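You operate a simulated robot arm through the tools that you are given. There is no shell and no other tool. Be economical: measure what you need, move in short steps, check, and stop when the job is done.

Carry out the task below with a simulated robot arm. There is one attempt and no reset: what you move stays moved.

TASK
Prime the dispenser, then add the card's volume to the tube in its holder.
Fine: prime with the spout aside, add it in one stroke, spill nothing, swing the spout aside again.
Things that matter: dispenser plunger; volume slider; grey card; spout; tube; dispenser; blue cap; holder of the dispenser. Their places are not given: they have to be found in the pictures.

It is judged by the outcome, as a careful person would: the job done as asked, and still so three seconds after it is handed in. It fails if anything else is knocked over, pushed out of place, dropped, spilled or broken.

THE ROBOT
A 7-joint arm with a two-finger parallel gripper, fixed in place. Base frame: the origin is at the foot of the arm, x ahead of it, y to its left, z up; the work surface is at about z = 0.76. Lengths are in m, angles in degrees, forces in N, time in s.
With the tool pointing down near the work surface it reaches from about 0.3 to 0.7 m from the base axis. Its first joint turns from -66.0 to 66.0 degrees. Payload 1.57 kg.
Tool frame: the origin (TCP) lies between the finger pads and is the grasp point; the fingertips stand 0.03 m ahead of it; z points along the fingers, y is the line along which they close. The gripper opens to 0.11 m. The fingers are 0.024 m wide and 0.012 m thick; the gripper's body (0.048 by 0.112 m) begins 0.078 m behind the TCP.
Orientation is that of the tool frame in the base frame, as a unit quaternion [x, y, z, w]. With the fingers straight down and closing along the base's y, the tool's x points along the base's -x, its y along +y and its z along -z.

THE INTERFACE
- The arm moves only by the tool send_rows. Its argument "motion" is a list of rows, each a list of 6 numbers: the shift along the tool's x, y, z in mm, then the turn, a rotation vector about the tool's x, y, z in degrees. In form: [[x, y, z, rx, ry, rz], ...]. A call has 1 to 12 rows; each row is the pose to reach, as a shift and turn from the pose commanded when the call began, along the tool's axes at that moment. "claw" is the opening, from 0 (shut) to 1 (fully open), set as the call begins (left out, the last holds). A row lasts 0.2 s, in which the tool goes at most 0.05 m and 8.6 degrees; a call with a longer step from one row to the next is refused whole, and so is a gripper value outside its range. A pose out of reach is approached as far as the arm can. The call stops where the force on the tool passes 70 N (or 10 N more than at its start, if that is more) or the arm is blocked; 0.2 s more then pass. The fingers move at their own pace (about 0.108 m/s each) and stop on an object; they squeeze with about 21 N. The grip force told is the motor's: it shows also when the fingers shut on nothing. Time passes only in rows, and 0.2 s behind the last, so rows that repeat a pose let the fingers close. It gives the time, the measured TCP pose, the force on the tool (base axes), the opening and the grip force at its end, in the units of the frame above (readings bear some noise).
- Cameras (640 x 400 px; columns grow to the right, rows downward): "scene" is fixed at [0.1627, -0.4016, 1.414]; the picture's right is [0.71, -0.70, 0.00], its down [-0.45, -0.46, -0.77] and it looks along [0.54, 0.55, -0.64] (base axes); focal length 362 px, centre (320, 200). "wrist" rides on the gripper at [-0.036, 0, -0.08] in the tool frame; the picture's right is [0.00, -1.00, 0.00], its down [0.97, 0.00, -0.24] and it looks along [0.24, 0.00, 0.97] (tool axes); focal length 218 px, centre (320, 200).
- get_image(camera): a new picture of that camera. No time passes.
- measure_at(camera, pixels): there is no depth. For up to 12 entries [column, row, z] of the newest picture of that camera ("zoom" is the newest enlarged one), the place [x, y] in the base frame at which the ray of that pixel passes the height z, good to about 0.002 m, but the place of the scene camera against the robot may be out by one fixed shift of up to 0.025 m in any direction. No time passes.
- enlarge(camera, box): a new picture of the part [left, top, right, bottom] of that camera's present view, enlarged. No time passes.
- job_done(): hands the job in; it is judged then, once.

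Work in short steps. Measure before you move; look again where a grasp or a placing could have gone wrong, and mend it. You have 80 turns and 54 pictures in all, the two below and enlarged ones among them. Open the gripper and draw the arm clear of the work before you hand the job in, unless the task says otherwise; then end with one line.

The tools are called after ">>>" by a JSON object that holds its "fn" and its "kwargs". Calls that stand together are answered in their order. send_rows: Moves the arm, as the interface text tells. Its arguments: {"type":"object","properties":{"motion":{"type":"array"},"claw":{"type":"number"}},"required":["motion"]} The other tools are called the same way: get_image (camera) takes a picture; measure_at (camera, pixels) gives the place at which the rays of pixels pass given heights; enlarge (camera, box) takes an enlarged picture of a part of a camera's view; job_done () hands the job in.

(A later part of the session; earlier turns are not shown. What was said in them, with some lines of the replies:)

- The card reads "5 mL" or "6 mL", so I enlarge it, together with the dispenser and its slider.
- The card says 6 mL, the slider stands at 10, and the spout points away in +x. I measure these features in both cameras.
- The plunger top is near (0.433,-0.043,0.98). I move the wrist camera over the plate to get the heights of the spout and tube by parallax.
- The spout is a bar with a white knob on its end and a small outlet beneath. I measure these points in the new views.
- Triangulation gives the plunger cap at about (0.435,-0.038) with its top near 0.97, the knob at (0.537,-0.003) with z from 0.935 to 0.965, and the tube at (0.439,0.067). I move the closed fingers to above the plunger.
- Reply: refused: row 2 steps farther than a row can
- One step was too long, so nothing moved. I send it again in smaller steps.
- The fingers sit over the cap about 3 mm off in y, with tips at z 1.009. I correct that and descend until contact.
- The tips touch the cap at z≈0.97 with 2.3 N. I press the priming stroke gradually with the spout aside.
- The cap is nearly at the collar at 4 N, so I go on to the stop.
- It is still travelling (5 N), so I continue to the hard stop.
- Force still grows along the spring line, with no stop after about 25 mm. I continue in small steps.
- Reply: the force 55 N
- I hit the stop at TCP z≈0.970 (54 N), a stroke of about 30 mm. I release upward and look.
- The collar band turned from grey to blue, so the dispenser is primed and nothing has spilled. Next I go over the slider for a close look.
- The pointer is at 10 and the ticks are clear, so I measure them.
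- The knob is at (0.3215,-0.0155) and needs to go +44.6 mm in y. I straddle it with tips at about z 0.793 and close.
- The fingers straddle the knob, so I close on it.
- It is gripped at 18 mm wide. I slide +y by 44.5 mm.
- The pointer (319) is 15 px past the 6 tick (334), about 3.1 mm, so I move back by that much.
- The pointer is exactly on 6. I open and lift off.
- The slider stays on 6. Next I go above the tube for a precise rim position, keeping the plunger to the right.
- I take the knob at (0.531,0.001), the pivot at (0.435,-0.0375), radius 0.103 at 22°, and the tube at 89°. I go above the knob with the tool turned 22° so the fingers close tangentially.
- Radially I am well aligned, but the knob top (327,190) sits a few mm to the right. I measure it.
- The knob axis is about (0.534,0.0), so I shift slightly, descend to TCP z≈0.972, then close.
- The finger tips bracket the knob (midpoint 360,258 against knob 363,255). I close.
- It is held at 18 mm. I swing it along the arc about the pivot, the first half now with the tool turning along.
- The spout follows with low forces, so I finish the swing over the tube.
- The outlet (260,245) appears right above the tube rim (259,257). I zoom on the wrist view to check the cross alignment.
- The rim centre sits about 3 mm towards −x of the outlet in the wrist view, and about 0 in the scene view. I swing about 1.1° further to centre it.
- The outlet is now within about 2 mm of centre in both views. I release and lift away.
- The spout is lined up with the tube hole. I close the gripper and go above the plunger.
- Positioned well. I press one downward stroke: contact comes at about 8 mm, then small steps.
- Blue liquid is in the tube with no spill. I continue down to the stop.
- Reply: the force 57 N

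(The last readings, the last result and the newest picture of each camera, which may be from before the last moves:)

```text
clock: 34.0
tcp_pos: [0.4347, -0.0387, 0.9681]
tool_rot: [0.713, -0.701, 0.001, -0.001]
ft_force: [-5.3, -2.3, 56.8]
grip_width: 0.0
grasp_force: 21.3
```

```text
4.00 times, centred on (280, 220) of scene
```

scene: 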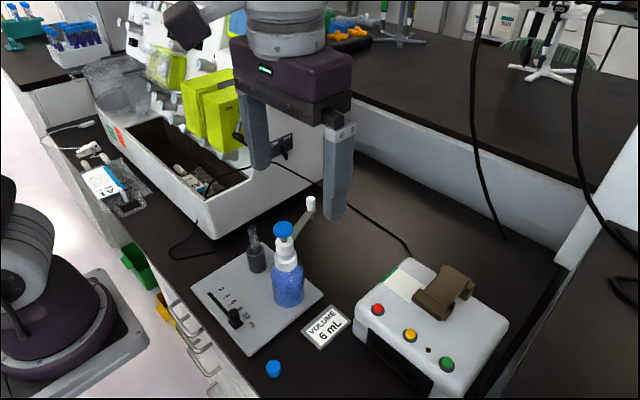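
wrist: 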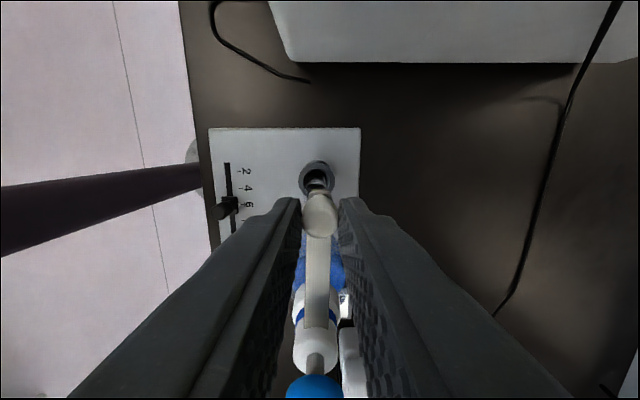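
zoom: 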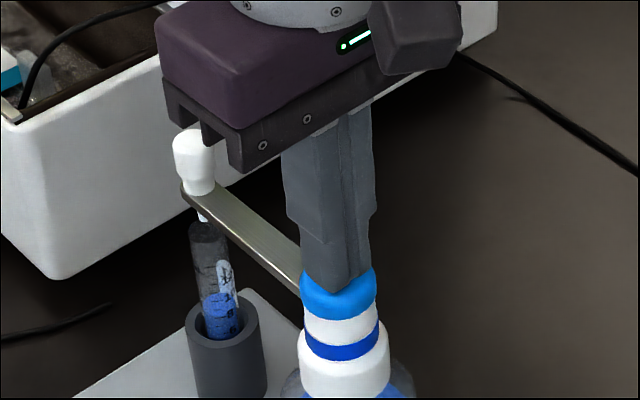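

Bottomed at 57 N, so the stroke is complete. I release straight up and then go above the spout knob, opening afterwards.

>>> {"fn": "send_rows", "kwargs": {"motion": [[0, 0, -6, 0, 0, 0], [0, 0, -14, 0, 0, 0], [0, 0, -22, 0, 0, 0], [0, 0, -30, 0, 0, 0], [0, 0, -40, 0, 0, 0], [0, 0, -65, 0, 0, 0], [0, 0, -95, 0, 0, 0], [-35, -1, -95, 0, 0, 0], [-70, -2, -95, 0, 0, 0], [-104.5, -2.8, -95, 0, 0, 0], [-104.5, -2.8, -95, 0, 0, 0]]}}

>>> {"fn": "send_rows", "kwargs": {"motion": [[0, 0, 0, 0, 0, 0], [0, 0, 0, 0, 0, 0]], "claw": 0.5}}

>>> {"fn": "get_image", "kwargs": {"camera": "wrist"}}

>>> {"fn": "enlarge", "kwargs": {"camera": "scene", "box": [220, 170, 340, 270]}}

```text
clock: 36.4
tcp_pos: [0.4366, 0.0644, 1.0625]
tool_rot: [0.712, -0.702, 0.0, -0.001]
ft_force: [-1.1, -0.5, -0.1]
grip_width: 0.0
grasp_force: 20.7
```

```text
clock: 37.0
tcp_pos: [0.4374, 0.0646, 1.0629]
tool_rot: [0.713, -0.702, 0.0, 0.0]
ft_force: [-0.7, -0.5, -0.7]
grip_width: 0.0549
grasp_force: 0.1
```

```text
9 pictures are left
```

wrist: 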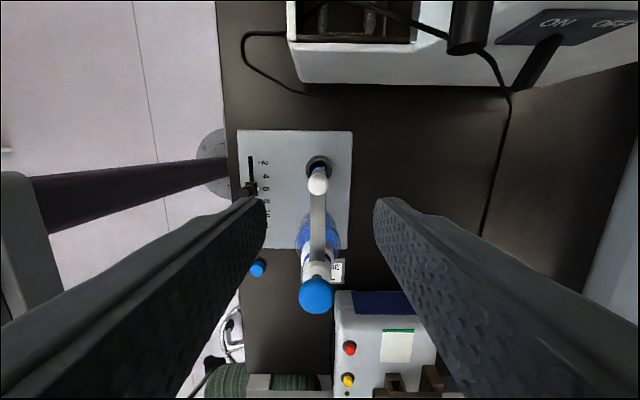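

```text
4.00 times, centred on (280, 220) of scene
```

zoom: 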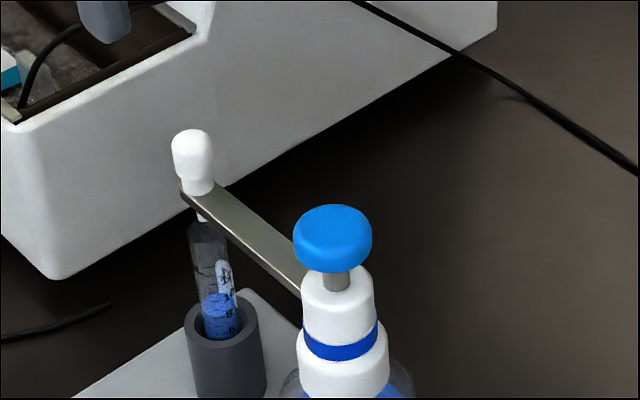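

The tube shows 6 mL and the plunger is back up. I descend over the knob again.

>>> {"fn": "send_rows", "kwargs": {"motion": [[0, 0, 40, 0, 0, 0], [0, 0, 70, 0, 0, 0], [0, 0, 90, 0, 0, 0], [0, 0, 90, 0, 0, 0]]}}

>>> {"fn": "send_rows", "kwargs": {"motion": [[0, 0, 0, 0, 0, 0], [0, 0, 0, 0, 0, 0], [0, 0, 0, 0, 0, 0]], "claw": 0}}

```text
clock: 38.0
tcp_pos: [0.4363, 0.0657, 0.9742]
tool_rot: [0.713, -0.701, 0.0, 0.0]
ft_force: [0.0, 0.2, 0.5]
grip_width: 0.0553
grasp_force: 0.2
```

```text
clock: 38.8
tcp_pos: [0.4377, 0.0656, 0.9734]
tool_rot: [0.713, -0.701, -0.001, 0.0]
ft_force: [0.4, 1.0, -0.2]
grip_width: 0.0182
grasp_force: 21.0
```

The knob is gripped at 18 mm. I swing the spout back along the arc.

>>> {"fn": "send_rows", "kwargs": {"motion": [[0.5, -7.6, 0, 0, 0, 4.2], [1.5, -15.2, 0, 0, 0, 8.5], [5.2, -30.1, 0, 0, 0, 17], [11.1, -44.2, 0, 0, 0, 25.5], [19, -57.3, 0, 0, 0, 34], [19, -57.3, 0, 0, 0, 34]]}}

>>> {"fn": "send_rows", "kwargs": {"motion": [[0.5, -7.6, 0, 0, 0, 4.2], [1.5, -15.2, 0, 0, 0, 8.5], [5.2, -30.1, 0, 0, 0, 17], [11.1, -44.2, 0, 0, 0, 25.5], [19, -57.3, 0, 0, 0, 34], [19, -57.3, 0, 0, 0, 34]]}}

>>> {"fn": "enlarge", "kwargs": {"camera": "scene", "box": [220, 150, 360, 270]}}

```text
clock: 40.2
tcp_pos: [0.4951, 0.0483, 0.974]
tool_rot: [-0.476, 0.879, 0.0, 0.0]
ft_force: [-1.7, -0.1, 0.0]
grip_width: 0.0182
grasp_force: 20.7
```

```text
clock: 41.6
tcp_pos: [0.532, 0.0017, 0.9755]
tool_rot: [-0.198, 0.98, 0.0, 0.0]
ft_force: [4.6, 1.5, 11.6]
grip_width: 0.0178
grasp_force: 21.5
```

```text
3.33 times, centred on (290, 210) of scene
```

zoom: 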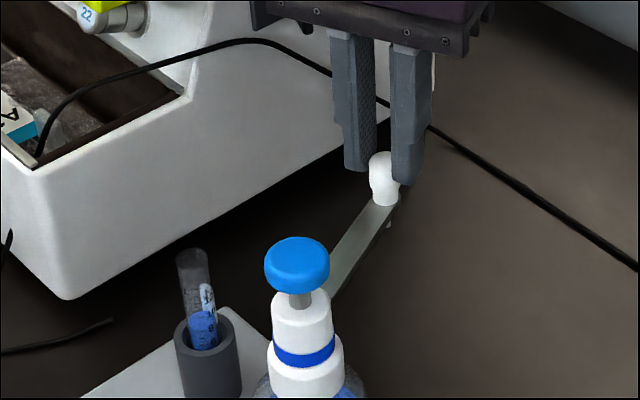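

The spout is aside again. I release, lift, and draw the arm back.

>>> {"fn": "send_rows", "kwargs": {"motion": [[0, 0, 0, 0, 0, 0], [0, 0, 0, 0, 0, 0], [0, 0, -20, 0, 0, 0], [0, 0, -60, 0, 0, 0], [0, 0, -100, 0, 0, 0], [0, 0, -145, 0, 0, 0], [0, 0, -190, 0, 0, 0], [45, 0, -190, 0, 0, 0], [90, 0, -190, 0, 0, 0], [135, 0, -190, 0, 0, 0], [135, 0, -190, 0, 0, 0]], "claw": 0.5}}

>>> {"fn": "enlarge", "kwargs": {"camera": "scene", "box": [180, 180, 380, 380]}}

>>> {"fn": "get_image", "kwargs": {"camera": "scene"}}

```text
clock: 44.0
tcp_pos: [0.4066, -0.0537, 1.166]
tool_rot: [-0.199, 0.98, 0.0, 0.001]
ft_force: [-0.6, -1.0, -0.3]
grip_width: 0.055
grasp_force: 0.1
```

```text
2.00 times, centred on (280, 280) of scene
```

zoom: 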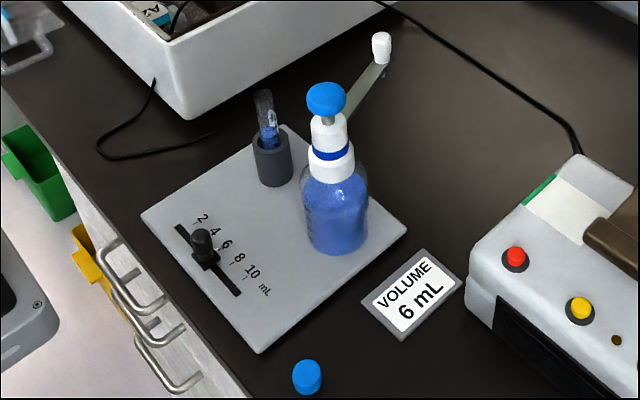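

```text
5 pictures are left
```

scene: 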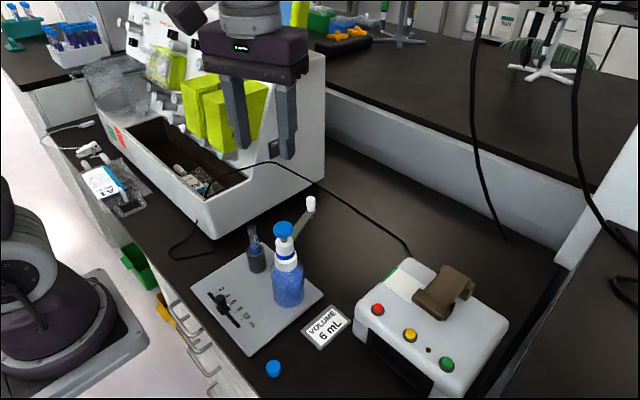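

All is in place: slider on 6, 6 mL in the tube, the spout aside, nothing spilled, and the arm clear above. I hand in the job.

>>> {"fn": "job_done", "kwargs": {}}

```text
The job is handed in.
```

I primed the dispenser with the spout aside, then added 6 mL to the tube in one stroke, and swung the spout aside again; the pictures showed no spill.
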